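You operate a simulated robot arm through the tools that you are given. There is no shell and no other tool.

You are at the controls of a simulated robot arm. One attempt, no reset.

## Task
Move the water to the welder and wash: open valves 9 and 6, shut valves 3 and 7.
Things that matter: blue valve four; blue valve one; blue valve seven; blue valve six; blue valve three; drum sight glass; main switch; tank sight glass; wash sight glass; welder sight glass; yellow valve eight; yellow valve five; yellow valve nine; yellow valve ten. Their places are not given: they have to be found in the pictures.

It is judged by the outcome, as a careful person would: the job done as asked, and still so three seconds after it is handed in. It fails if anything else is knocked over, pushed out of place, dropped, spilled or broken.

## Robot
A 6-joint arm with a two-finger parallel gripper, fixed in place. Base frame: the origin is on the floor under the middle of its stand, x ahead of it, y to its left, z up; the work surface is at about z = 0.84. Lengths are in m, angles in rad, forces in N, time in s.
With the tool pointing down near the work surface it reaches from about 0.28 to 0.64 m from the base axis. Its first joint turns from -2.007 to 2.007 rad. Payload 3.43 kg.
Tool frame: the origin (TCP) lies between the finger pads and is the grasp point; the fingertips stand 0.034 m ahead of it; z points along the fingers, y is the line along which they close. Largest opening 0.128 m; finger width 0.024, thickness 0.012; the body of the gripper, 0.048 by 0.13 m, starts 0.096 m behind the TCP.
Orientation is that of the tool frame in the base frame, as [roll, pitch, yaw] about the fixed x, y, z axes, in that order (R = Rz(yaw) Ry(pitch) Rx(roll)). With the fingers straight down and closing along the base's y, the tool's x points along the base's -x, its y along +y and its z along -z.

## Interface
- The arm moves only by the tool servo_tool. Its argument "rows" is a list of rows, each a list of 2 entries, a list of its own where there are three numbers: the shift along the tool's x, y, z in units of 30 mm (1.0 is 30 mm), then the turn, a rotation vector about the tool's x, y, z in units of 8 degrees (1.0 is 8 degrees). In form: [[[x, y, z], [ax, ay, az]], ...]. A call has 1 to 20 rows; each row shifts and turns the commanded pose from where the row before left it, along the tool's axes as they then stand. "fingers" is the opening in per cent of the stroke, from 0 (shut) to 100 (fully open), set as the call begins (left out, the last holds). A call with a number of a shift or a turn outside -1 to 1 is refused whole. A row lasts 0.2 s, in which the tool goes at most 0.05 m and 0.15 rad; a call with a longer step from one row to the next is refused whole, and so is a gripper value outside its range. Where a pose cannot be reached the arm comes as near as it can. A force on the tool above 40 N (or 10 N above the force at the start of the call, whichever is more), or a blocked arm, ends the call early, and 0.2 s more pass. The fingers move at their own pace (about 0.153 m/s each) and stop on an object; they squeeze with about 39 N. The grip force told is the motor's: it shows also when the fingers shut on nothing. Time passes only in rows, and 0.2 s behind the last, so rows that do not move let the fingers close. The reply holds the time, the measured pose of the TCP, the force on the tool along the base axes, the opening and the grip force, in the units named above and with some noise, with the torque about the TCP (base axes, N m) and any sound that the robot's microphone picked up.
- Cameras (640 x 400 px; columns grow to the right, rows downward): "scene" is fixed at [0.4033, 0.6559, 1.6696]; the picture's right is [-1.00, 0.07, 0.00], its down [0.03, 0.52, -0.86] and it looks along [-0.06, -0.85, -0.52] (base axes); focal length 355 px, centre (320, 200). "wrist" rides on the gripper at [0.076, -0.011, -0.16] in the tool frame; the picture's right is [0.15, 0.99, 0.00], its down [-0.88, 0.13, -0.46] and it looks along [-0.45, 0.07, 0.89] (tool axes); focal length 234 px, centre (320, 200).
- camera(camera): a new picture of that camera. No time passes.
- lift_body(by): slides the trunk up (or, below 0, down) by that many m; the arm rides with it, the base frame stays. It gives what a move gives, with no picture.
- pixel_to_xyz(camera, pixels): there is no depth. For up to 12 entries [column, row, z] of the newest picture of that camera ("zoom" is the newest enlarged one), the place [x, y] in the base frame at which the ray of that pixel passes the height z, good to about 0.002 m, but the place of the scene camera against the robot may be out by one fixed shift of up to 0.018 m in any direction. No time passes.
- close_up(camera, box): a new picture of the part [left, top, right, bottom] of that camera's present view, enlarged. No time passes.
- close_job(): hands the job in; it is judged then, once.

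Leave the gripper open and the arm clear of the work at the hand-in unless told otherwise.

The tools are called by a JSON object that holds its "name" and its "arguments". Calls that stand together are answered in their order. servo_tool: Moves the arm, as the interface text tells. Its arguments: {"type":"object","properties":{"rows":{"type":"array","items":{"type":"array"}},"fingers":{"type":"number"}},"required":["rows"]} The other tools are called the same way: lift_body (by) moves the trunk up or down; camera (camera) takes a picture; pixel_to_xyz (camera, pixels) gives the place at which the rays of pixels pass given heights; close_up (camera, box) takes an enlarged picture of a part of a camera's view; close_job () hands the job in.

At the start:

```text
time_s: 0.0
tcp_pos: [0.2316, -0.3769, 1.2209]
tcp_rot: [3.141, -0.001, 3.141]
contact_force: [0.7, -0.1, 1.0]
ft_torque: [-0.02, 0.02, 0.01]
finger_gap: 0.1278
gripper_force: 0.0
trunk travel left (down, up): [-0.925, 0.065]
```

scene: 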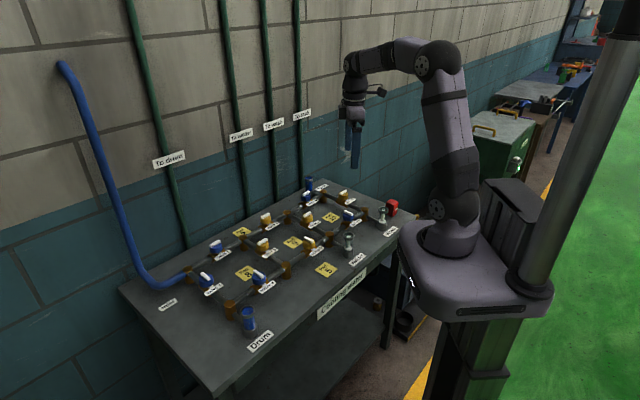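
wrist: 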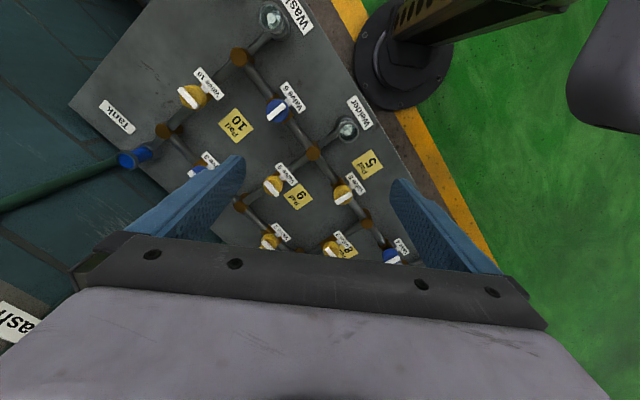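

The scene shows a bench with a network of pipes and valves with labels. I'll enlarge the views to read the labels before moving.

{"name": "close_up", "arguments": {"camera": "scene", "box": [160, 170, 420, 340]}}

{"name": "close_up", "arguments": {"camera": "wrist", "box": [80, 0, 420, 270]}}

```text
2.35 times, centred on (290, 255) of scene
```

zoom: 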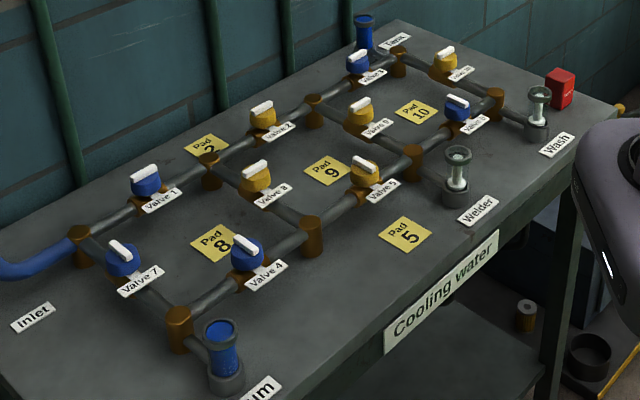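

```text
1.48 times, centred on (250, 135) of wrist
```

zoom: 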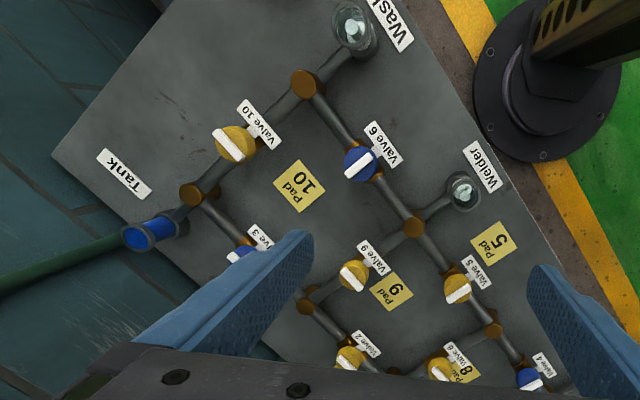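

The labels read: Valve 1, 7, 4 and 6 and 3 are blue, 2, 8, 9, 5 and 10 are yellow. I'll zoom further on each target valve to see how its white handle lies, and get positions of the valves at a height slightly above the bench.

{"name": "close_up", "arguments": {"camera": "scene", "box": [280, 170, 360, 220]}}

{"name": "close_up", "arguments": {"camera": "scene", "box": [320, 180, 400, 230]}}

{"name": "close_up", "arguments": {"camera": "scene", "box": [250, 200, 330, 250]}}

{"name": "close_up", "arguments": {"camera": "scene", "box": [180, 230, 280, 293]}}

{"name": "pixel_to_xyz", "arguments": {"camera": "scene", "pixels": [[307, 196, 0.9], [342, 192, 0.9], [264, 217, 0.9], [306, 217, 0.9], [348, 213, 0.9], [219, 244, 0.9], [262, 243, 0.9], [308, 241, 0.9], [205, 277, 0.9], [260, 274, 0.9], [382, 212, 0.9], [349, 240, 0.9]]}}

```text
8.00 times, centred on (320, 195) of scene
```

zoom: 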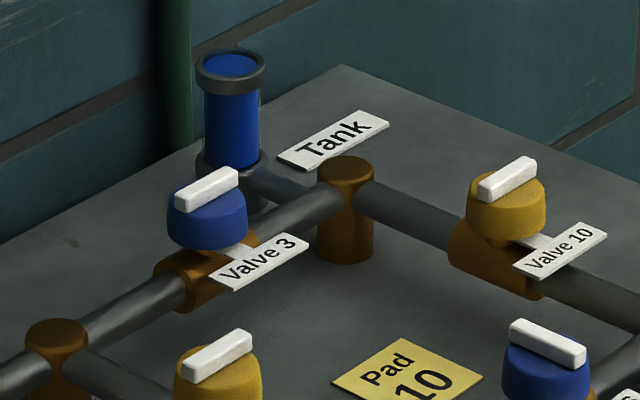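

```text
8.00 times, centred on (360, 205) of scene
```

zoom: 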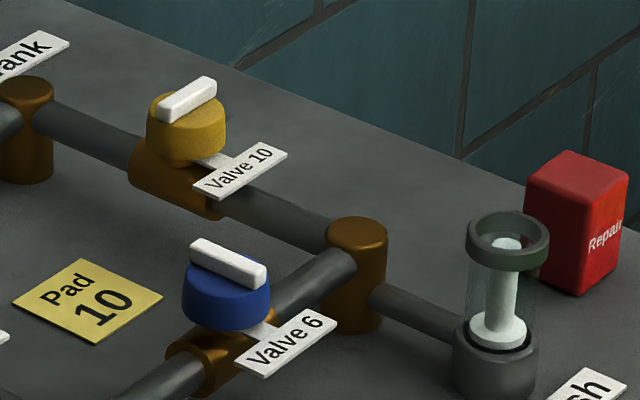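

```text
8.00 times, centred on (290, 225) of scene
```

zoom: 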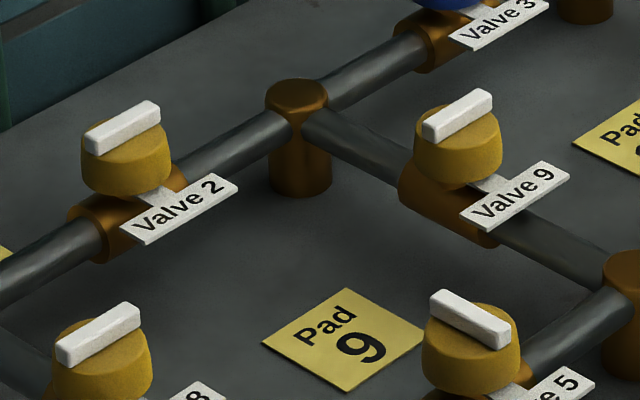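

```text
6.35 times, centred on (230, 262) of scene
```

zoom: 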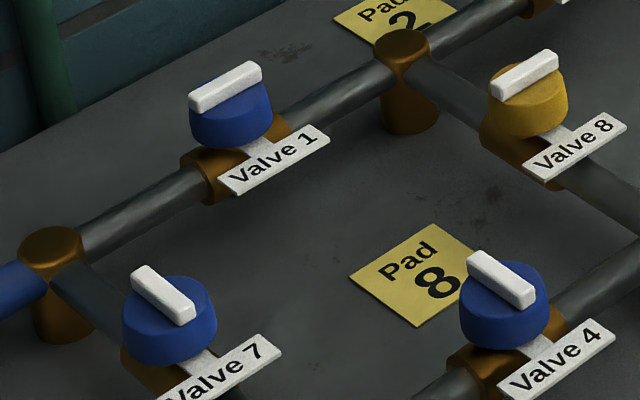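

```text
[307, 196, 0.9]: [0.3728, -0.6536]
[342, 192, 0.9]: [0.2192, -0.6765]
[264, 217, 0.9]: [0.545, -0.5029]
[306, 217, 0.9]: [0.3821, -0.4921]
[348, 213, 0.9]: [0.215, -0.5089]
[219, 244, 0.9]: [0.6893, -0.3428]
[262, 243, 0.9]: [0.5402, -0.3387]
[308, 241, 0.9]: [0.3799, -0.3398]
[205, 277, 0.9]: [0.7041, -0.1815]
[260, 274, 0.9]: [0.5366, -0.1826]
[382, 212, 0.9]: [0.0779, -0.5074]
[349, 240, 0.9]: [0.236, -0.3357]
```

Handles lying along their pipe look open (1, 2, 3, 7), and those across look shut (4, 5, 6, 8, 9, 10). That fits the tank and drum glasses being blue. The red box beside the wash glass says something like "Repair", and there are yellow "Pad" plates, so I'll look closer at those before touching anything.

{"name": "close_up", "arguments": {"camera": "scene", "box": [370, 190, 410, 215]}}

{"name": "close_up", "arguments": {"camera": "wrist", "box": [240, 80, 400, 180]}}

{"name": "close_up", "arguments": {"camera": "wrist", "box": [140, 40, 300, 140]}}

{"name": "close_up", "arguments": {"camera": "wrist", "box": [250, 160, 410, 260]}}

{"name": "close_up", "arguments": {"camera": "scene", "box": [140, 100, 340, 225]}}

```text
16.00 times, centred on (390, 202) of scene
```

zoom: 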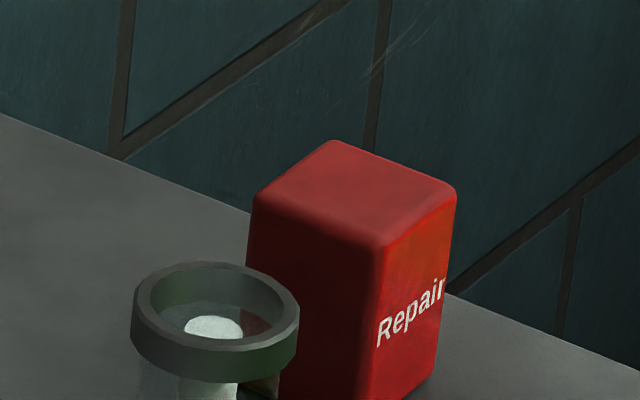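

```text
4.00 times, centred on (320, 130) of wrist
```

zoom: 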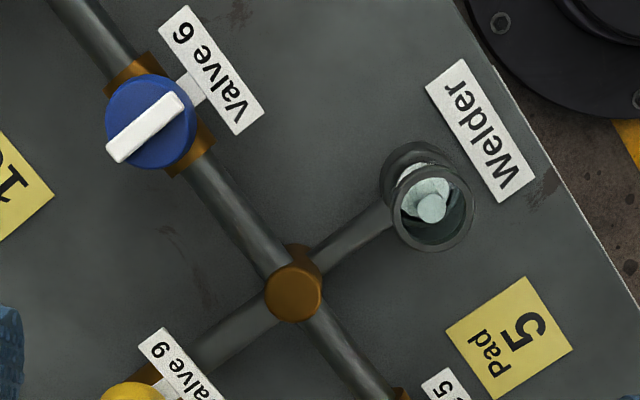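

```text
4.00 times, centred on (220, 90) of wrist
```

zoom: 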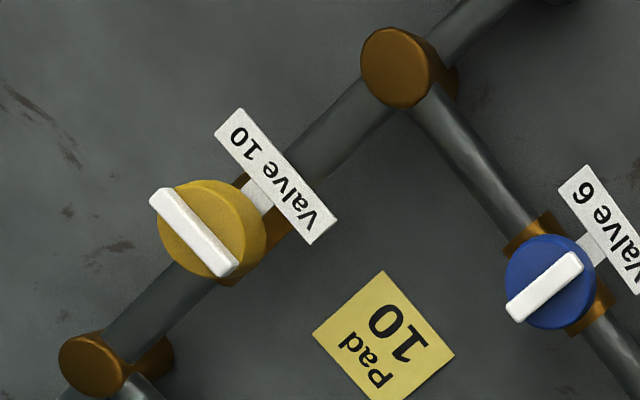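

```text
4.00 times, centred on (330, 210) of wrist
```

zoom: 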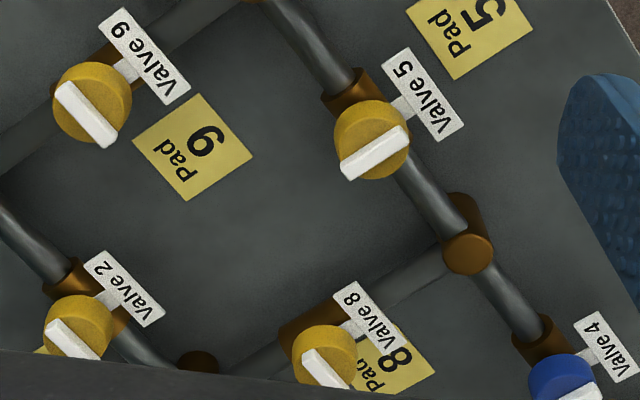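

```text
3.20 times, centred on (240, 162) of scene
```

zoom: 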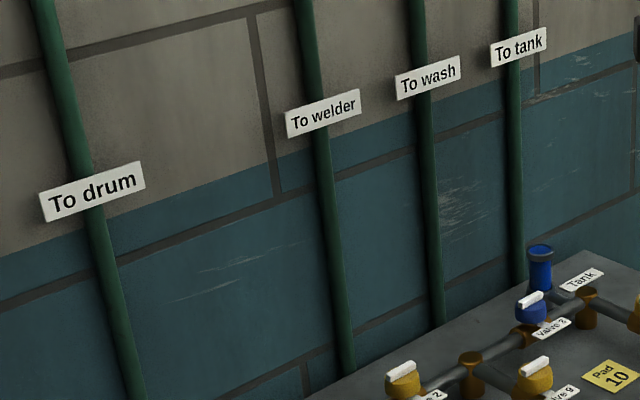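

The red box stands behind the wash glass; I want to see its other faces and learn whether it is the main switch. I'll move the tool high up, by -0.15 m in x and -0.10 m in y, to look down on that corner.

{"name": "servo_tool", "arguments": {"rows": [[[1, -0.67, 0], [0, 0, 0]], [[1, -0.67, 0], [0, 0, 0]], [[1, -0.67, 0], [0, 0, 0]], [[1, -0.67, 0], [0, 0, 0]], [[1, -0.67, 0], [0, 0, 0]], [[0, 0, 0], [0, 0, 0]]]}}

{"name": "camera", "arguments": {"camera": "wrist"}}

{"name": "camera", "arguments": {"camera": "scene"}}

```text
time_s: 1.4
tcp_pos: [0.0809, -0.4764, 1.2216]
tcp_rot: [3.141, 0.0, -3.141]
contact_force: [-0.3, -0.9, -0.1]
ft_torque: [-0.04, 0.04, -0.02]
finger_gap: 0.128
gripper_force: 0.0
trunk travel left (down, up): [-0.925, 0.065]
```

```text
taken
```

wrist: 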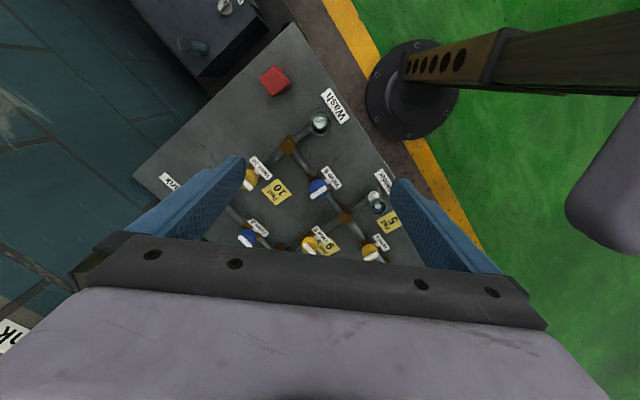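

```text
taken
```

scene: 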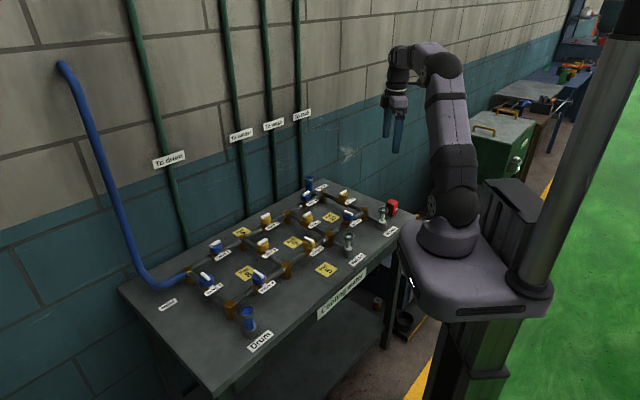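

The red box is at (274,81) in the wrist view. I'll enlarge it and also the green cabinet / other benches in the background.

{"name": "close_up", "arguments": {"camera": "wrist", "box": [234, 55, 314, 105]}}

{"name": "close_up", "arguments": {"camera": "wrist", "box": [230, 140, 420, 260]}}

{"name": "close_up", "arguments": {"camera": "scene", "box": [460, 50, 640, 170]}}

{"name": "close_up", "arguments": {"camera": "scene", "box": [120, 170, 440, 370]}}

```text
8.00 times, centred on (274, 80) of wrist
```

zoom: 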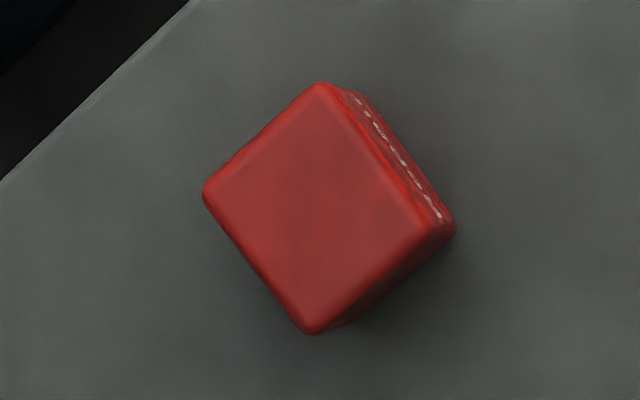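

```text
3.33 times, centred on (325, 200) of wrist
```

zoom: 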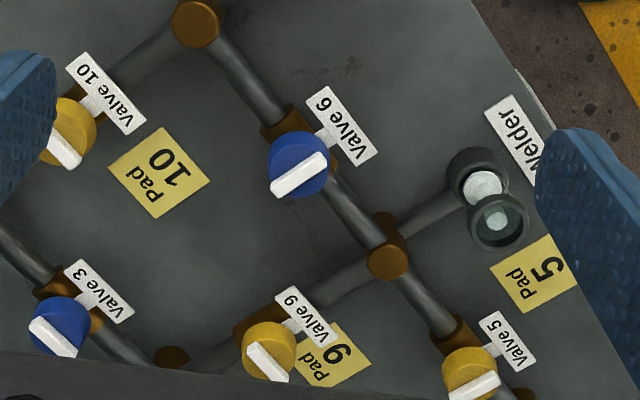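

```text
3.33 times, centred on (550, 110) of scene
```

zoom: 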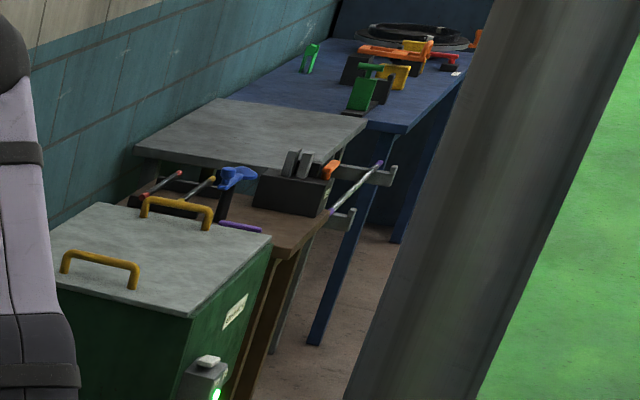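

```text
2.00 times, centred on (280, 270) of scene
```

zoom: 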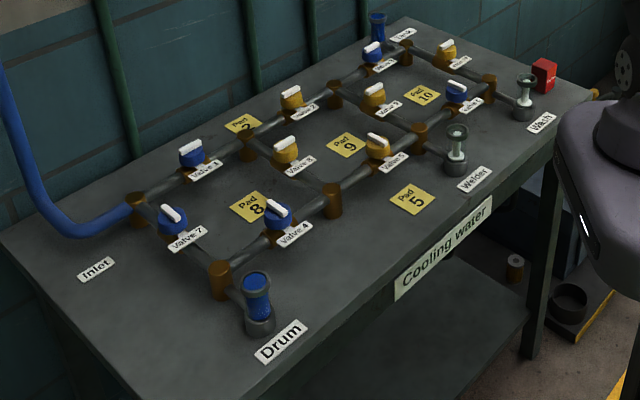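

There's a small box with a green light on the green cabinet, near scene pixel (516,165). I'll zoom on it, and on the pads too.

{"name": "close_up", "arguments": {"camera": "scene", "box": [490, 130, 554, 170]}}

{"name": "close_up", "arguments": {"camera": "scene", "box": [270, 220, 350, 270]}}

{"name": "close_up", "arguments": {"camera": "wrist", "box": [160, 0, 260, 62]}}

```text
10.00 times, centred on (522, 150) of scene
```

zoom: 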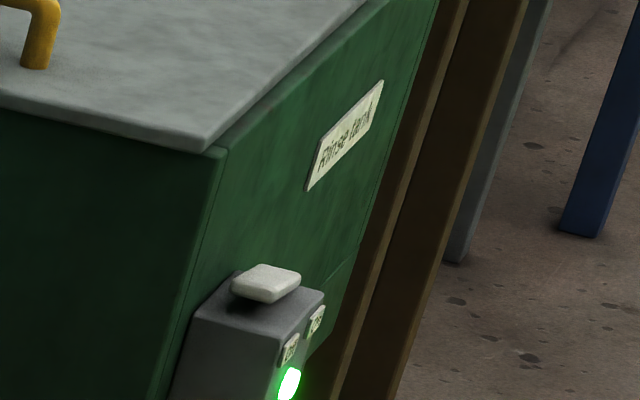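

```text
8.00 times, centred on (310, 245) of scene
```

zoom: 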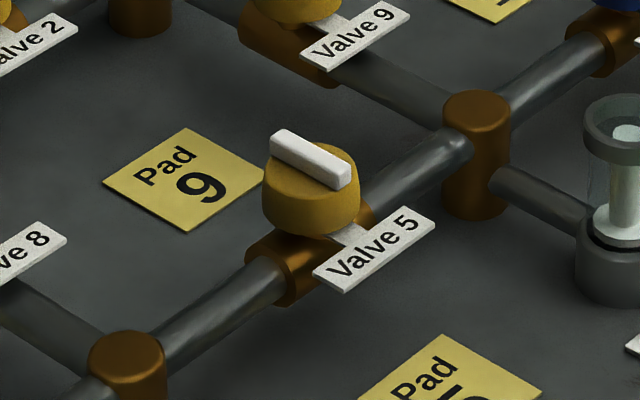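

```text
6.40 times, centred on (210, 31) of wrist
```

zoom: 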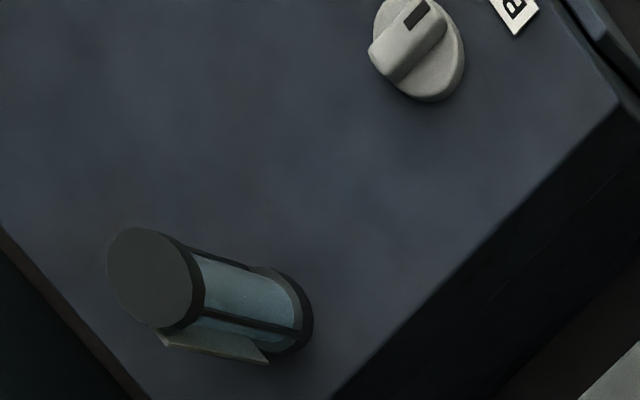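

Behind the bench end there is a dark cabinet with a lamp and a turning knob with a label (wrist pixels (225,5) and (190,45)). That may be the main switch. I'll move further in -x, staying high, to see it.

{"name": "servo_tool", "arguments": {"rows": [[[1, 0, 0], [0, 0, 0]], [[1, 0, 0], [0, 0, 0]], [[1, 0, 0], [0, 0, 0]], [[1, 0, 0], [0, 0, 0]], [[1, 0, 0], [0, 0, 0]], [[1, 0, 0], [0, 0, 0]], [[1, 0, 0], [0, 0, 0]], [[0, 0, 0], [0, 0, 0]]]}}

{"name": "camera", "arguments": {"camera": "wrist"}}

```text
time_s: 3.2
tcp_pos: [-0.1266, -0.4774, 1.2217]
tcp_rot: [-3.14, 0.0, 3.141]
contact_force: [0.1, -0.5, 0.6]
ft_torque: [0.01, -0.01, -0.03]
finger_gap: 0.1279
gripper_force: 0.1
trunk travel left (down, up): [-0.925, 0.065]
```

```text
taken
```

wrist: 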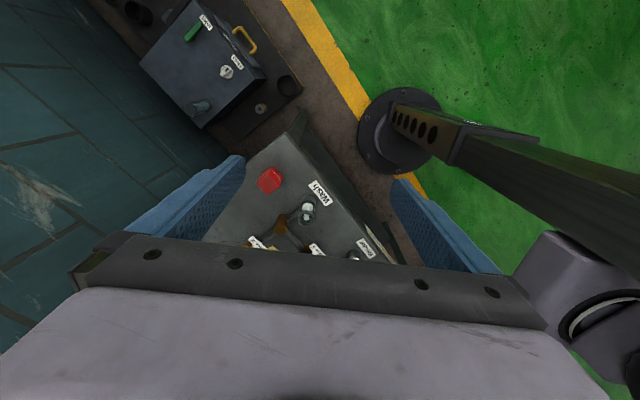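

{"name": "close_up", "arguments": {"camera": "wrist", "box": [140, 0, 300, 100]}}

{"name": "close_up", "arguments": {"camera": "wrist", "box": [210, 150, 370, 250]}}

{"name": "close_up", "arguments": {"camera": "scene", "box": [370, 250, 450, 350]}}

```text
4.00 times, centred on (220, 50) of wrist
```

zoom: 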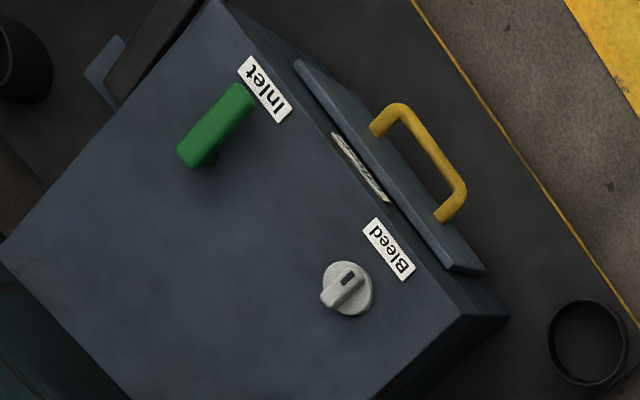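

```text
4.00 times, centred on (290, 200) of wrist
```

zoom: 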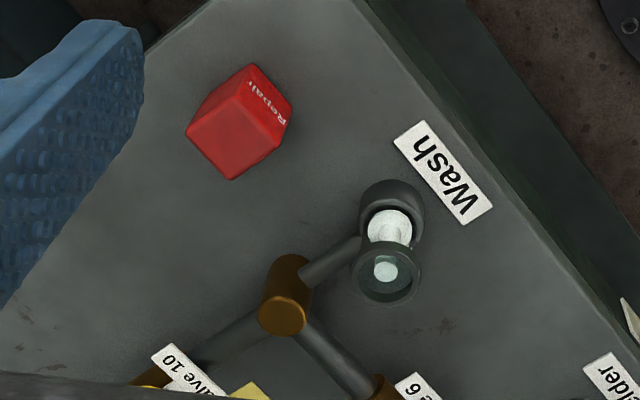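

```text
4.00 times, centred on (410, 300) of scene
```

zoom: 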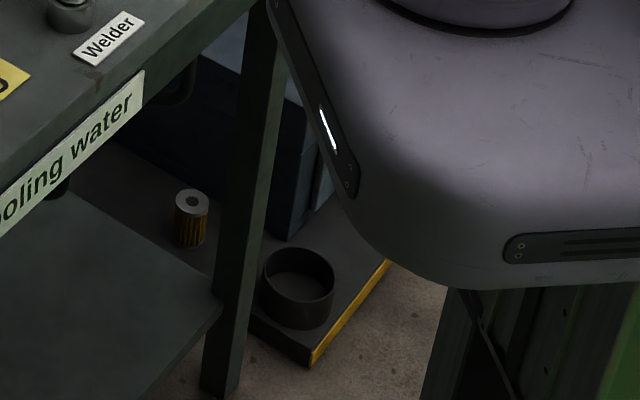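

That dark box is another station (filter cabinet with Inlet/Bleed), so it isn't part of this job. The red "Repair" block on the bench end stays untouched. From the two wrist views I estimate the handle tops lie near z = 0.93. I'll go back above the bench and turn the tool 45° so it lines up with the bench grid, to measure the valves properly.

{"name": "servo_tool", "arguments": {"rows": [[[-1, 0.2, 0], [0, 0, 0]], [[-1, 0.2, 0], [0, 0, 0]], [[-1, 0.2, 0], [0, 0, 0]], [[-1, 0.2, 0], [0, 0, 0]], [[-1, 0.2, 0], [0, 0, 0]], [[-1, 0.2, 0], [0, 0, 0]], [[-1, 0.2, 0], [0, 0, 0]], [[-1, 0.2, 0], [0, 0, 0]], [[-1, 0.2, 0], [0, 0, 0]], [[-1, 0.2, 0], [0, 0, 0]], [[0, 0, 0], [0, 0, 0]]]}}

{"name": "camera", "arguments": {"camera": "wrist"}}

{"name": "pixel_to_xyz", "arguments": {"camera": "scene", "pixels": [[305.9, 193.6, 0.93], [343.4, 192.4, 0.93], [265.3, 216, 0.93], [307.2, 214.4, 0.93], [348.5, 212.5, 0.93], [215.5, 244.1, 0.93], [262.5, 242.3, 0.93], [309, 239.5, 0.93], [205.4, 276.5, 0.93], [259, 274, 0.93]]}}

```text
time_s: 5.6
tcp_pos: [0.1702, -0.4164, 1.2228]
tcp_rot: [3.141, 0.0, 3.141]
contact_force: [-0.6, -0.3, -0.4]
ft_torque: [-0.05, 0.01, 0.01]
finger_gap: 0.1279
gripper_force: 0.2
trunk travel left (down, up): [-0.925, 0.065]
```

```text
taken
```

wrist: 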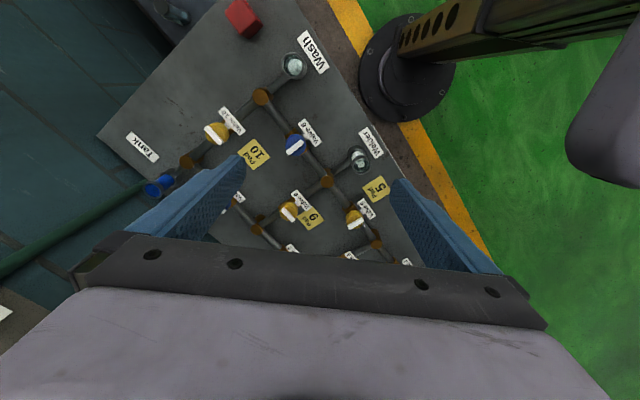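

```text
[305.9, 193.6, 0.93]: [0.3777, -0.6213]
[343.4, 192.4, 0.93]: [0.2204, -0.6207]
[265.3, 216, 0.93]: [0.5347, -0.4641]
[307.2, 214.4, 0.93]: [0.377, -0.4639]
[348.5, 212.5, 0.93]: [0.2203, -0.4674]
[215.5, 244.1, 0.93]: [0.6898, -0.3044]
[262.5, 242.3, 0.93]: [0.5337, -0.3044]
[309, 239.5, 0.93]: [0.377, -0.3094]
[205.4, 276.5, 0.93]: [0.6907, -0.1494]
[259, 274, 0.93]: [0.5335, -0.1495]
```

At z = 0.93 the scene gives a tidy grid: V9 (0.377,-0.464), V6 (0.220,-0.467), V3 (0.378,-0.621), V7 (0.691,-0.149). Now I'll enlarge the wrist view to compare positions with the robot's own frame.

{"name": "close_up", "arguments": {"camera": "wrist", "box": [240, 110, 400, 210]}}

{"name": "close_up", "arguments": {"camera": "wrist", "box": [265, 180, 345, 230]}}

```text
4.00 times, centred on (320, 160) of wrist
```

zoom: 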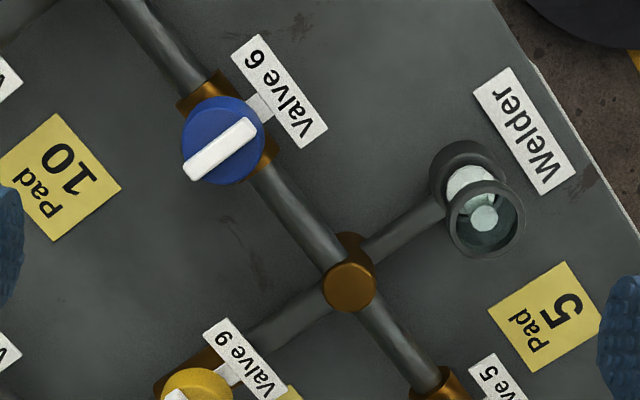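

```text
8.00 times, centred on (305, 205) of wrist
```

zoom: 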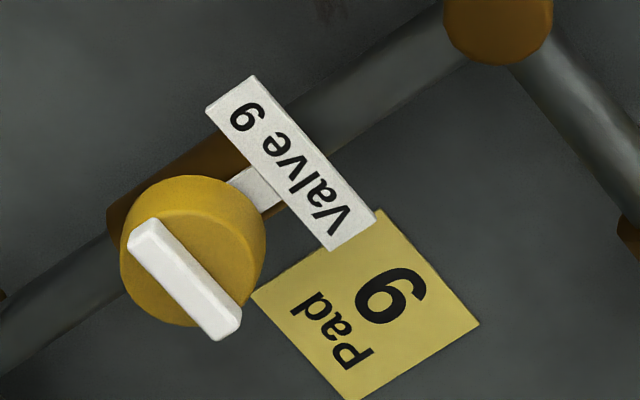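

V9's bar centre is at zoom (185,280), Pad 9's centre at (365,305). I'll convert these at several heights.

{"name": "pixel_to_xyz", "arguments": {"camera": "zoom", "pixels": [[185, 280, 0.92], [185, 280, 0.93], [185, 280, 0.94], [365, 305, 0.842], [147, 233, 0.93], [225, 325, 0.93]]}}

{"name": "pixel_to_xyz", "arguments": {"camera": "wrist", "pixels": [[295, 147.5, 0.92], [295, 147.5, 0.93], [295, 147.5, 0.94]]}}

{"name": "pixel_to_xyz", "arguments": {"camera": "scene", "pixels": [[292.5, 242.5, 0.842], [331, 217, 0.842], [327, 269, 0.842], [245, 273, 0.842], [307.2, 214.4, 0.92], [307.2, 214.4, 0.94], [348.5, 212.5, 0.92], [348.5, 212.5, 0.94]]}}

```text
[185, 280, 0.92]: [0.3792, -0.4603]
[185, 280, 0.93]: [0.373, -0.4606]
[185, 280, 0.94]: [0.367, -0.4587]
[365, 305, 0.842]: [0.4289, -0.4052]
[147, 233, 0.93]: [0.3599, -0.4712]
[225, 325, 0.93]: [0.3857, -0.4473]
```

```text
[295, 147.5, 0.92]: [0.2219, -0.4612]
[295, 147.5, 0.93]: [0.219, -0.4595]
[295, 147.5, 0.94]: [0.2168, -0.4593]
```

```text
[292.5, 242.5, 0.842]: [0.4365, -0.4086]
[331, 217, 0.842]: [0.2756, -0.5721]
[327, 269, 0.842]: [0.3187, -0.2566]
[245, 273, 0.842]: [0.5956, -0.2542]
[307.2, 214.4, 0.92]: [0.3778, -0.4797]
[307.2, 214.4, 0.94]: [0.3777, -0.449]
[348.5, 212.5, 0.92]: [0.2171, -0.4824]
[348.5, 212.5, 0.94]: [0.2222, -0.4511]
```

Robot-frame estimates: V9 ≈ (0.373,-0.460), V6 ≈ (0.219,-0.460), bar about 36 mm long lying at 45°, and Pad 9 ≈ (0.429,-0.405). Next I'll turn the tool 45° anticlockwise seen from above (staying high) so the fingers would close across V9's bar.

{"name": "servo_tool", "arguments": {"rows": [[[0, 0, 0], [0, 0, -0.9375]], [[0, 0, 0], [0, 0, -0.9375]], [[0, 0, 0], [0, 0, -0.9375]], [[0, 0, 0], [0, 0, -0.9375]], [[0, 0, 0], [0, 0, -0.9375]], [[0, 0, 0], [0, 0, -0.9375]], [[0, 0, 0], [0, 0, 0]]]}}

```text
time_s: 7.2
tcp_pos: [0.1722, -0.4188, 1.222]
tcp_rot: [-3.141, -0.002, -2.354]
contact_force: [0.2, -0.5, 0.3]
ft_torque: [0.0, 0.01, 0.0]
finger_gap: 0.1278
gripper_force: 0.0
trunk travel left (down, up): [-0.925, 0.065]
```

The tool is now at 45°. I'll go to about (0.329,-0.507,1.05), above all the valves (fingertips at about 1.016), so the wrist camera looks at V9 from close by.

{"name": "servo_tool", "arguments": {"rows": [[[-0.271, -0.961, 0.955], [0, 0, 0]], [[-0.271, -0.961, 0.955], [0, 0, 0]], [[-0.271, -0.961, 0.955], [0, 0, 0]], [[-0.271, -0.961, 0.955], [0, 0, 0]], [[-0.271, -0.961, 0.955], [0, 0, 0]], [[-0.271, -0.961, 0.955], [0, 0, 0]], [[0, 0, 0], [0, 0, 0]]]}}

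{"name": "camera", "arguments": {"camera": "wrist"}}

{"name": "camera", "arguments": {"camera": "scene"}}

```text
time_s: 8.8
tcp_pos: [0.3255, -0.5048, 1.0498]
tcp_rot: [-3.14, -0.001, -2.355]
contact_force: [0.8, -0.7, -0.7]
ft_torque: [0.01, -0.02, 0.03]
finger_gap: 0.1279
gripper_force: 0.0
trunk travel left (down, up): [-0.925, 0.065]
```

```text
taken
```

wrist: 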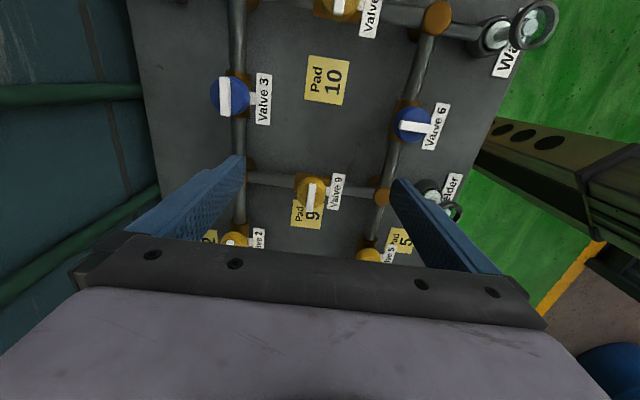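

```text
taken
```

scene: 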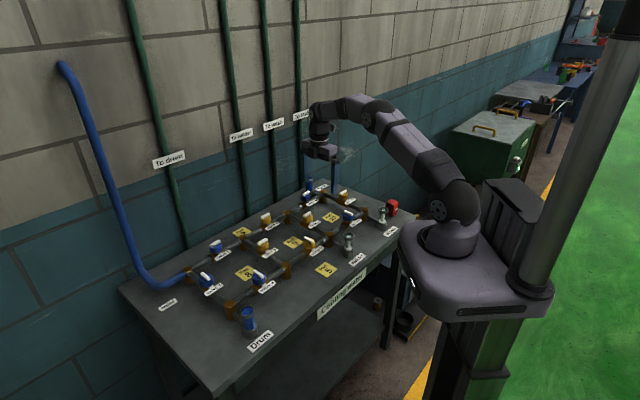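

A good view: V3 at (230,97), V6 at (413,125), V9 at (312,195). I'll enlarge for fine pixel positions.

{"name": "close_up", "arguments": {"camera": "wrist", "box": [272, 155, 352, 205]}}

{"name": "pixel_to_xyz", "arguments": {"camera": "zoom", "pixels": [[320, 320, 0.92], [320, 320, 0.93], [320, 320, 0.94]]}}

{"name": "close_up", "arguments": {"camera": "wrist", "box": [190, 72, 270, 122]}}

{"name": "pixel_to_xyz", "arguments": {"camera": "zoom", "pixels": [[320, 200, 0.92], [320, 200, 0.93], [320, 200, 0.94]]}}

{"name": "close_up", "arguments": {"camera": "wrist", "box": [373, 100, 453, 150]}}

{"name": "pixel_to_xyz", "arguments": {"camera": "zoom", "pixels": [[320, 200, 0.92], [320, 200, 0.93], [320, 200, 0.94]]}}

```text
8.00 times, centred on (312, 180) of wrist
```

zoom: 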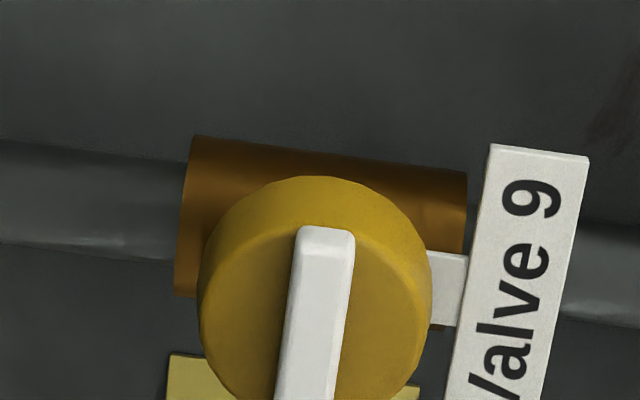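

```text
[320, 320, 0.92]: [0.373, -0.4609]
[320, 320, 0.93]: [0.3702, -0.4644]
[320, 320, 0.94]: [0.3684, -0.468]
```

```text
8.00 times, centred on (230, 97) of wrist
```

zoom: 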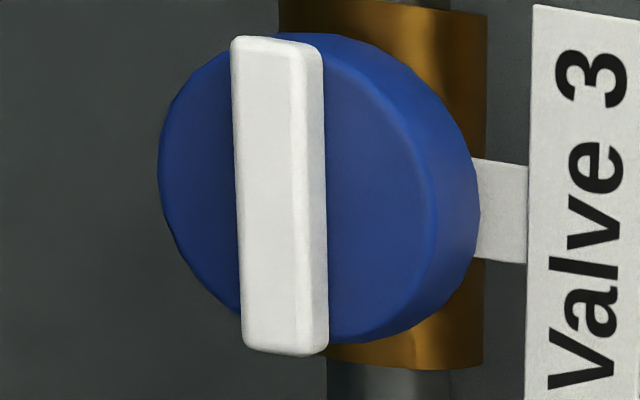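

```text
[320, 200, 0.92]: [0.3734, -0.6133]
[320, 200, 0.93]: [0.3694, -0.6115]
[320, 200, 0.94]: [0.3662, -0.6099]
```

```text
8.00 times, centred on (413, 125) of wrist
```

zoom: 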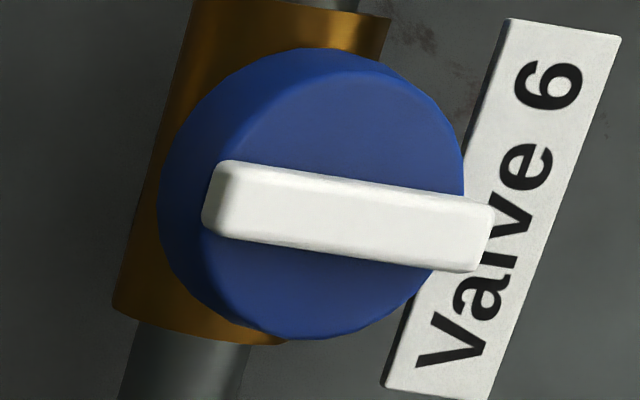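

```text
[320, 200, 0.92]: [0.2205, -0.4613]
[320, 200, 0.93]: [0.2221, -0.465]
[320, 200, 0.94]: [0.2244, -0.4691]
```

I'll read the bar centres of V3 (225,96.4) and V6 (416.4,126.9) and take a fuller zoom of V9.

{"name": "pixel_to_xyz", "arguments": {"camera": "wrist", "pixels": [[416.4, 126.9, 0.91], [416.4, 126.9, 0.93], [416.4, 126.9, 0.95], [225, 96.4, 0.91], [225, 96.4, 0.93], [225, 96.4, 0.95]]}}

{"name": "close_up", "arguments": {"camera": "wrist", "box": [272, 170, 352, 220]}}

```text
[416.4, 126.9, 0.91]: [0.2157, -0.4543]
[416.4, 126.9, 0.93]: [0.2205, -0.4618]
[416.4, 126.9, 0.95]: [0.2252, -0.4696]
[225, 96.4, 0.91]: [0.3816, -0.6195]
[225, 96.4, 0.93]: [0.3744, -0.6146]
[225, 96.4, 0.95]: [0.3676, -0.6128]
```

```text
8.00 times, centred on (312, 195) of wrist
```

zoom: 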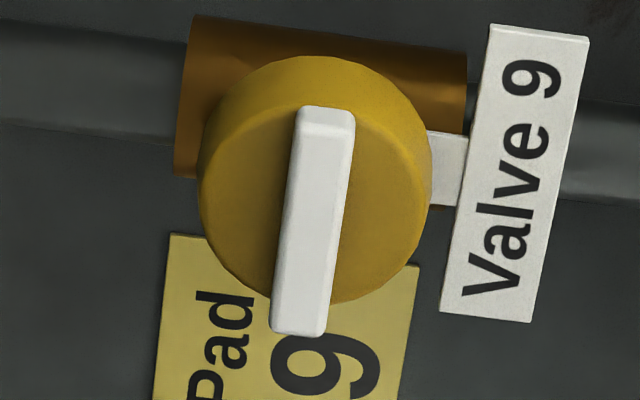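

{"name": "pixel_to_xyz", "arguments": {"camera": "zoom", "pixels": [[312, 220, 0.91], [312, 220, 0.92], [312, 220, 0.93], [312, 220, 0.94], [312, 220, 0.95], [325, 112, 0.935], [299, 330, 0.935], [290, 222, 0.935], [338, 215, 0.935], [200, 180, 0.925], [430, 175, 0.925]]}}

```text
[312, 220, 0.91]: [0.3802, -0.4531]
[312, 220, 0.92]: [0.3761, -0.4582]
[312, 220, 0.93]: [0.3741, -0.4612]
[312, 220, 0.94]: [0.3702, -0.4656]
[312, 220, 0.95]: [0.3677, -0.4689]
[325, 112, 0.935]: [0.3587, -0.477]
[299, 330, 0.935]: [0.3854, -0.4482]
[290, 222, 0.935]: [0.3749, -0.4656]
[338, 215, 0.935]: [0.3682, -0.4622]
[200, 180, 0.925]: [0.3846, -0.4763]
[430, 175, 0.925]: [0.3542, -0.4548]
```

Two views agree: bar top at z ≈ 0.93, V9 ≈ (0.374,-0.461), V6 ≈ (0.220,-0.461), V3 ≈ (0.374,-0.615). Blue valves have no pad and every yellow one does, so Pad 9 is probably the touch control of V9. A light press there is the gentlest first try. I'll close the fingers, move over Pad 9 (0.429,-0.405) at height and then come down part of the way.

{"name": "servo_tool", "arguments": {"rows": [[[-0.958, -0.017, 0], [0, 0, 0]], [[-0.958, -0.017, 0], [0, 0, 0]], [[-0.958, -0.017, 0], [0, 0, 0]], [[-0.958, -0.017, 0], [0, 0, 0]], [[-0.958, -0.017, 0], [0, 0, 0]], [[0, 0, 1], [0, 0, 0]], [[0, 0, 1], [0, 0, 0]], [[0, 0, 1], [0, 0, 0]], [[0, 0, 0], [0, 0, 0]]], "fingers": 0}}

{"name": "camera", "arguments": {"camera": "scene"}}

{"name": "camera", "arguments": {"camera": "wrist"}}

```text
time_s: 10.8
tcp_pos: [0.4313, -0.4053, 0.9579]
tcp_rot: [-3.141, 0.001, -2.357]
contact_force: [0.0, -0.1, 0.0]
ft_torque: [0.01, -0.03, -0.03]
finger_gap: 0.0001
gripper_force: 32.9
trunk travel left (down, up): [-0.925, 0.065]
```

```text
taken
```

scene: 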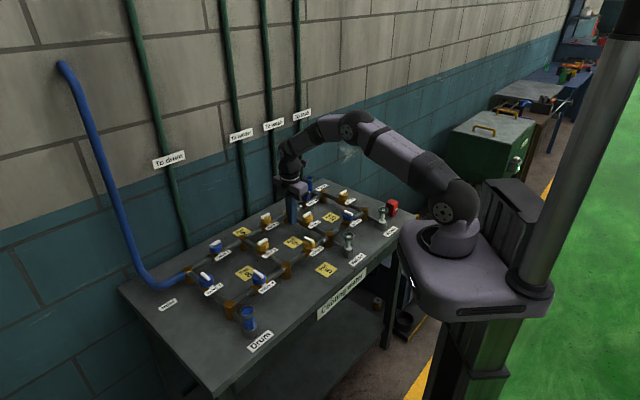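

```text
taken
```

wrist: 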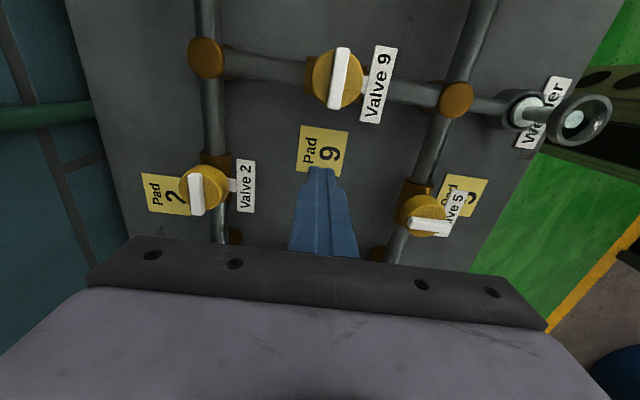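

Pad 9 is clearly visible at about (323,150), the closed fingers just before it. I'll find its place exactly.

{"name": "pixel_to_xyz", "arguments": {"camera": "wrist", "pixels": [[323, 150, 0.842], [302, 125, 0.842], [348, 130, 0.842], [297, 171, 0.842]]}}

{"name": "close_up", "arguments": {"camera": "wrist", "box": [270, 110, 382, 180]}}

```text
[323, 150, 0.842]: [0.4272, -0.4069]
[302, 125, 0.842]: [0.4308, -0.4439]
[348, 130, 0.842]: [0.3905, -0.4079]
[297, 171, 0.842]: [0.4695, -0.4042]
```

```text
5.71 times, centred on (326, 145) of wrist
```

zoom: 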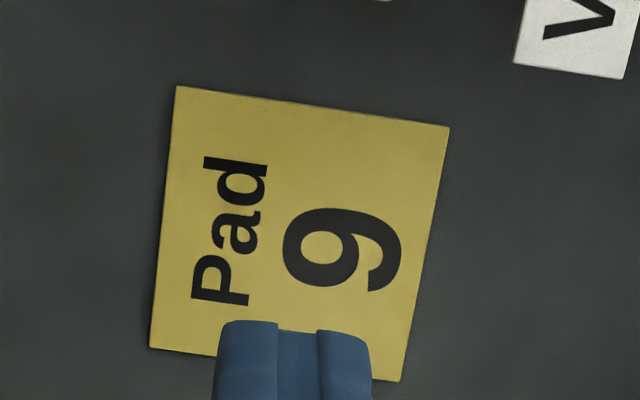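

The pad is about 54 mm square, centred near (0.430,-0.405), right under the tool. I'll come down to about 1 cm above it.

{"name": "servo_tool", "arguments": {"rows": [[[0, 0, 0.8], [0, 0, 0]], [[0, 0, 0.8], [0, 0, 0]], [[0, 0, 0.7], [0, 0, 0]], [[0, 0, 0], [0, 0, 0]]]}}

```text
time_s: 11.8
tcp_pos: [0.4309, -0.4057, 0.8896]
tcp_rot: [-3.141, 0.0, -2.355]
contact_force: [0.9, -0.3, 0.5]
ft_torque: [-0.04, 0.03, -0.03]
finger_gap: 0.0
gripper_force: 33.2
trunk travel left (down, up): [-0.925, 0.065]
```

Now slow steps of 3 mm down until I feel a light contact.

{"name": "servo_tool", "arguments": {"rows": [[[0, 0, 0.12], [0, 0, 0]], [[0, 0, 0.12], [0, 0, 0]], [[0, 0, 0.1], [0, 0, 0]], [[0, 0, 0.08], [0, 0, 0]], [[0, 0, 0.06], [0, 0, 0]], [[0, 0, 0], [0, 0, 0]]]}}

```text
time_s: 13.2
tcp_pos: [0.4333, -0.4063, 0.8746]
tcp_rot: [-3.141, -0.001, -2.357]
contact_force: [-0.3, -0.1, -0.4]
ft_torque: [-0.03, -0.04, -0.02]
finger_gap: 0.0
gripper_force: 32.5
trunk travel left (down, up): [-0.925, 0.065]
```

The tips should be right at the pad but there's no force yet. Two more small steps.

{"name": "servo_tool", "arguments": {"rows": [[[0, 0, 0.05], [0, 0, 0]], [[0, 0, 0.05], [0, 0, 0]], [[0, 0, 0.04], [0, 0, 0]], [[0, 0, 0], [0, 0, 0]], [[0, 0, 0], [0, 0, 0]]]}}

{"name": "camera", "arguments": {"camera": "wrist"}}

```text
time_s: 14.4
tcp_pos: [0.4318, -0.406, 0.8738]
tcp_rot: [-3.135, 0.0, -2.358]
contact_force: [2.3, 1.1, 16.0]
ft_torque: [0.17, -0.02, -0.03]
finger_gap: 0.0
gripper_force: 33.2
trunk travel left (down, up): [-0.925, 0.065]
```

```text
taken
```

wrist: 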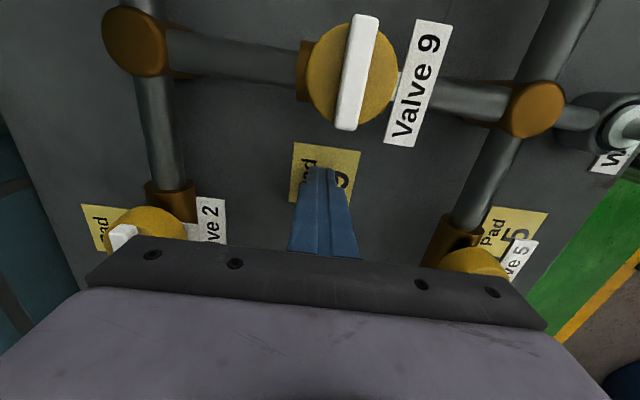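

16 N on the pad, no sound, and V9's bar (352,72) is still across its pipe. I'll hold a moment, then release and look again.

{"name": "servo_tool", "arguments": {"rows": [[[0, 0, 0], [0, 0, 0]], [[0, 0, 0], [0, 0, 0]], [[0, 0, 0], [0, 0, 0]], [[0, 0, 0], [0, 0, 0]], [[0, 0, -0.5], [0, 0, 0]], [[0, 0, -1], [0, 0, 0]], [[0, 0, -1], [0, 0, 0]], [[0, 0, 0], [0, 0, 0]], [[0, 0, 0], [0, 0, 0]]]}}

{"name": "camera", "arguments": {"camera": "wrist"}}

{"name": "camera", "arguments": {"camera": "scene"}}

```text
time_s: 16.4
tcp_pos: [0.4313, -0.4061, 0.9466]
tcp_rot: [3.141, -0.001, -2.356]
contact_force: [-0.3, 0.0, 0.3]
ft_torque: [0.01, -0.01, -0.01]
finger_gap: 0.0001
gripper_force: 33.3
trunk travel left (down, up): [-0.925, 0.065]
```

```text
taken
```

wrist: 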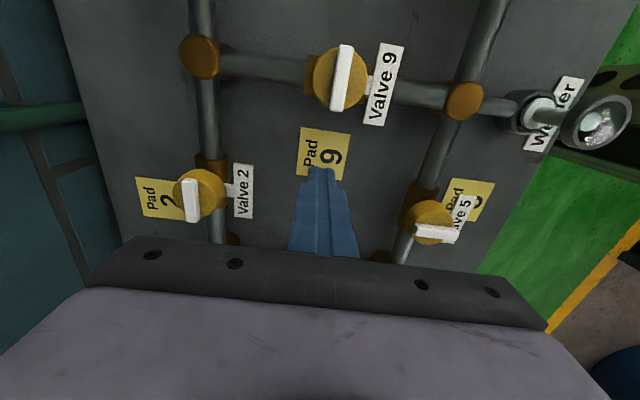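

```text
taken
```

scene: 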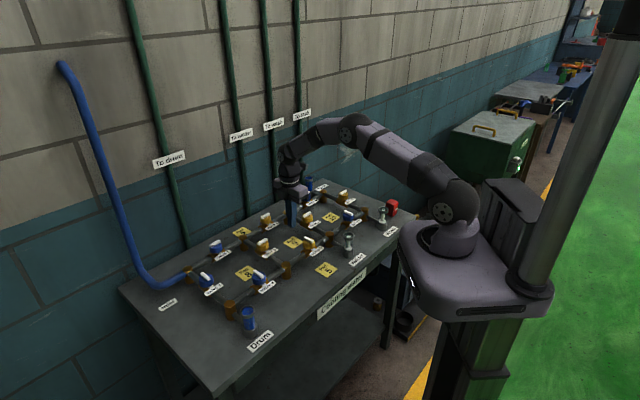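

V9's bar hasn't moved. The welder glass at (600,122) looks a little different, so I'll zoom on it and on the valves.

{"name": "close_up", "arguments": {"camera": "wrist", "box": [500, 60, 640, 150]}}

{"name": "close_up", "arguments": {"camera": "scene", "box": [290, 170, 410, 265]}}

{"name": "close_up", "arguments": {"camera": "scene", "box": [180, 220, 280, 345]}}

```text
4.44 times, centred on (570, 105) of wrist
```

zoom: 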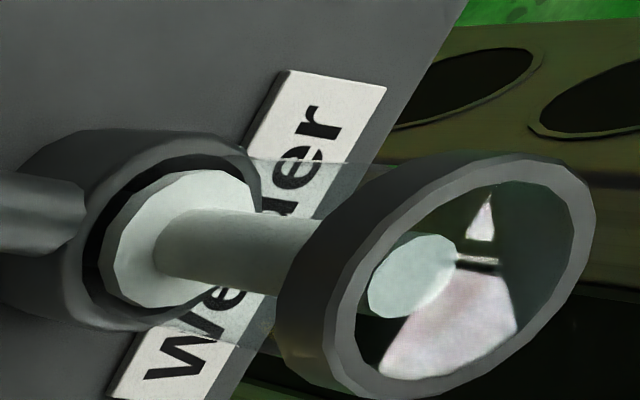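

```text
4.21 times, centred on (350, 218) of scene
```

zoom: 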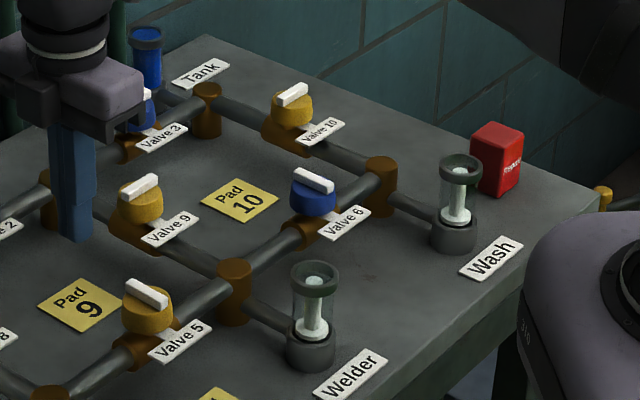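

```text
3.20 times, centred on (230, 282) of scene
```

zoom: 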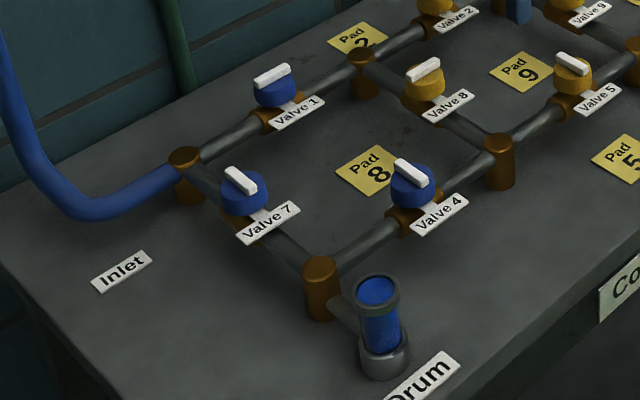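

The pad press (16 N, over a second) changed nothing: V9's bar is unmoved and the glasses are as before. The "Repair" mark suggests the supply is locked out, so I'll leave it alone and turn V9 by its handle, gently. I'll rise, open the fingers to about 36 mm and go above V9.

{"name": "servo_tool", "arguments": {"rows": [[[0, 0, -0.95], [0, 0, 0]], [[0, 0, -0.95], [0, 0, 0]], [[0.881, 0.019, 0], [0, 0, 0]], [[0.881, 0.019, 0], [0, 0, 0]], [[0.881, 0.019, 0], [0, 0, 0]], [[0, 0, 0], [0, 0, 0]]], "fingers": 28}}

{"name": "camera", "arguments": {"camera": "wrist"}}

{"name": "close_up", "arguments": {"camera": "scene", "box": [270, 150, 350, 230]}}

```text
time_s: 17.8
tcp_pos: [0.3742, -0.4602, 1.0043]
tcp_rot: [-3.141, 0.0, -2.357]
contact_force: [-0.8, -1.2, -0.5]
ft_torque: [0.02, 0.0, 0.02]
finger_gap: 0.0357
gripper_force: 0.0
trunk travel left (down, up): [-0.925, 0.065]
```

```text
taken
```

wrist: 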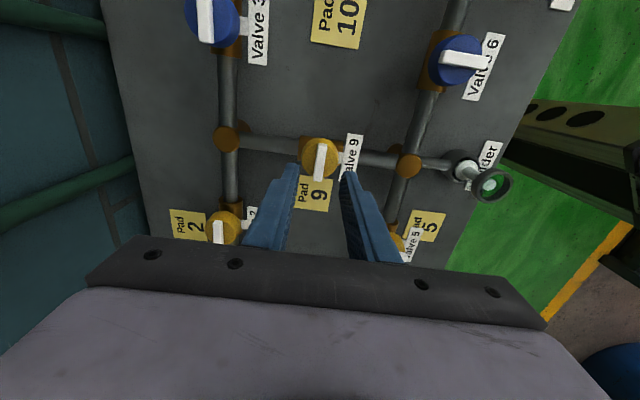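

```text
5.00 times, centred on (310, 190) of scene
```

zoom: 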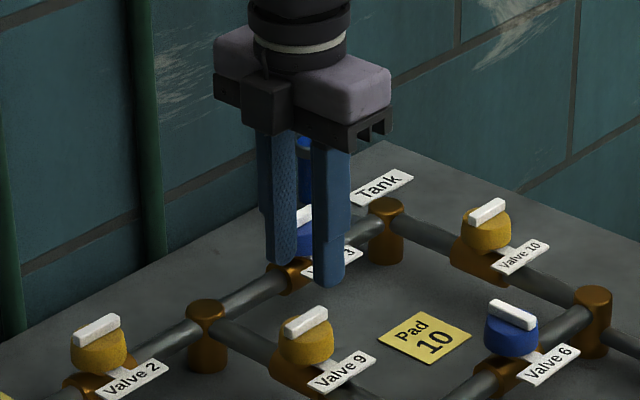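

The fingers straddle V9's bar from above. I'll check the bar's place in this closer view.

{"name": "close_up", "arguments": {"camera": "wrist", "box": [280, 130, 360, 180]}}

{"name": "pixel_to_xyz", "arguments": {"camera": "wrist", "pixels": [[320, 160.5, 0.93], [320, 160.5, 0.92]]}}

```text
8.00 times, centred on (320, 155) of wrist
```

zoom: 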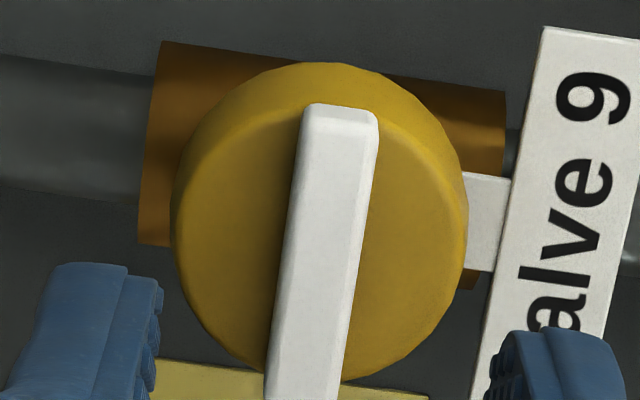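

```text
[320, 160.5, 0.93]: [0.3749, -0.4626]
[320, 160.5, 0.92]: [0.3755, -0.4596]
```

Bar centre (0.375,-0.461), right under the tool. I'll come down in small final steps so the tips end beside the bar, just above the knob.

{"name": "servo_tool", "arguments": {"rows": [[[0, 0, 0.8], [0, 0, 0]], [[0, 0, 0.5], [0, 0, 0]], [[0, 0, 0.1], [0, 0, 0]], [[0, 0, 0.06], [0, 0, 0]], [[0, 0, 0.06], [0, 0, 0]], [[0, 0, 0], [0, 0, 0]]]}}

{"name": "close_up", "arguments": {"camera": "scene", "box": [280, 180, 344, 230]}}

{"name": "camera", "arguments": {"camera": "wrist"}}

```text
time_s: 19.2
tcp_pos: [0.3744, -0.4598, 0.9593]
tcp_rot: [-3.141, 0.001, -2.356]
contact_force: [-0.1, 0.8, 0.1]
ft_torque: [-0.04, -0.01, 0.04]
finger_gap: 0.0359
gripper_force: 0.2
trunk travel left (down, up): [-0.925, 0.065]
```

```text
8.00 times, centred on (312, 205) of scene
```

zoom: 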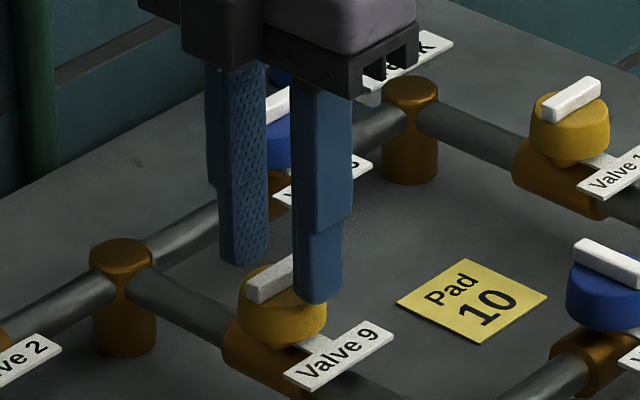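

```text
taken
```

wrist: 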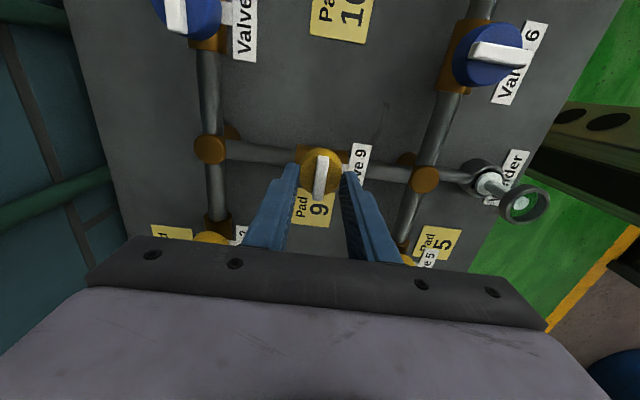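

The tips are at about z = 0.925, alongside the bar. I'll go 2 mm lower, feeling for the knob.

{"name": "servo_tool", "arguments": {"rows": [[[0, 0, 0.04], [0, 0, 0]], [[0, 0, 0.04], [0, 0, 0]], [[0, 0, 0], [0, 0, 0]]]}}

```text
time_s: 20.0
tcp_pos: [0.3752, -0.4601, 0.9556]
tcp_rot: [-3.141, -0.001, -2.355]
contact_force: [-0.4, -0.5, -0.1]
ft_torque: [0.0, -0.03, -0.01]
finger_gap: 0.0358
gripper_force: 0.1
trunk travel left (down, up): [-0.925, 0.065]
```

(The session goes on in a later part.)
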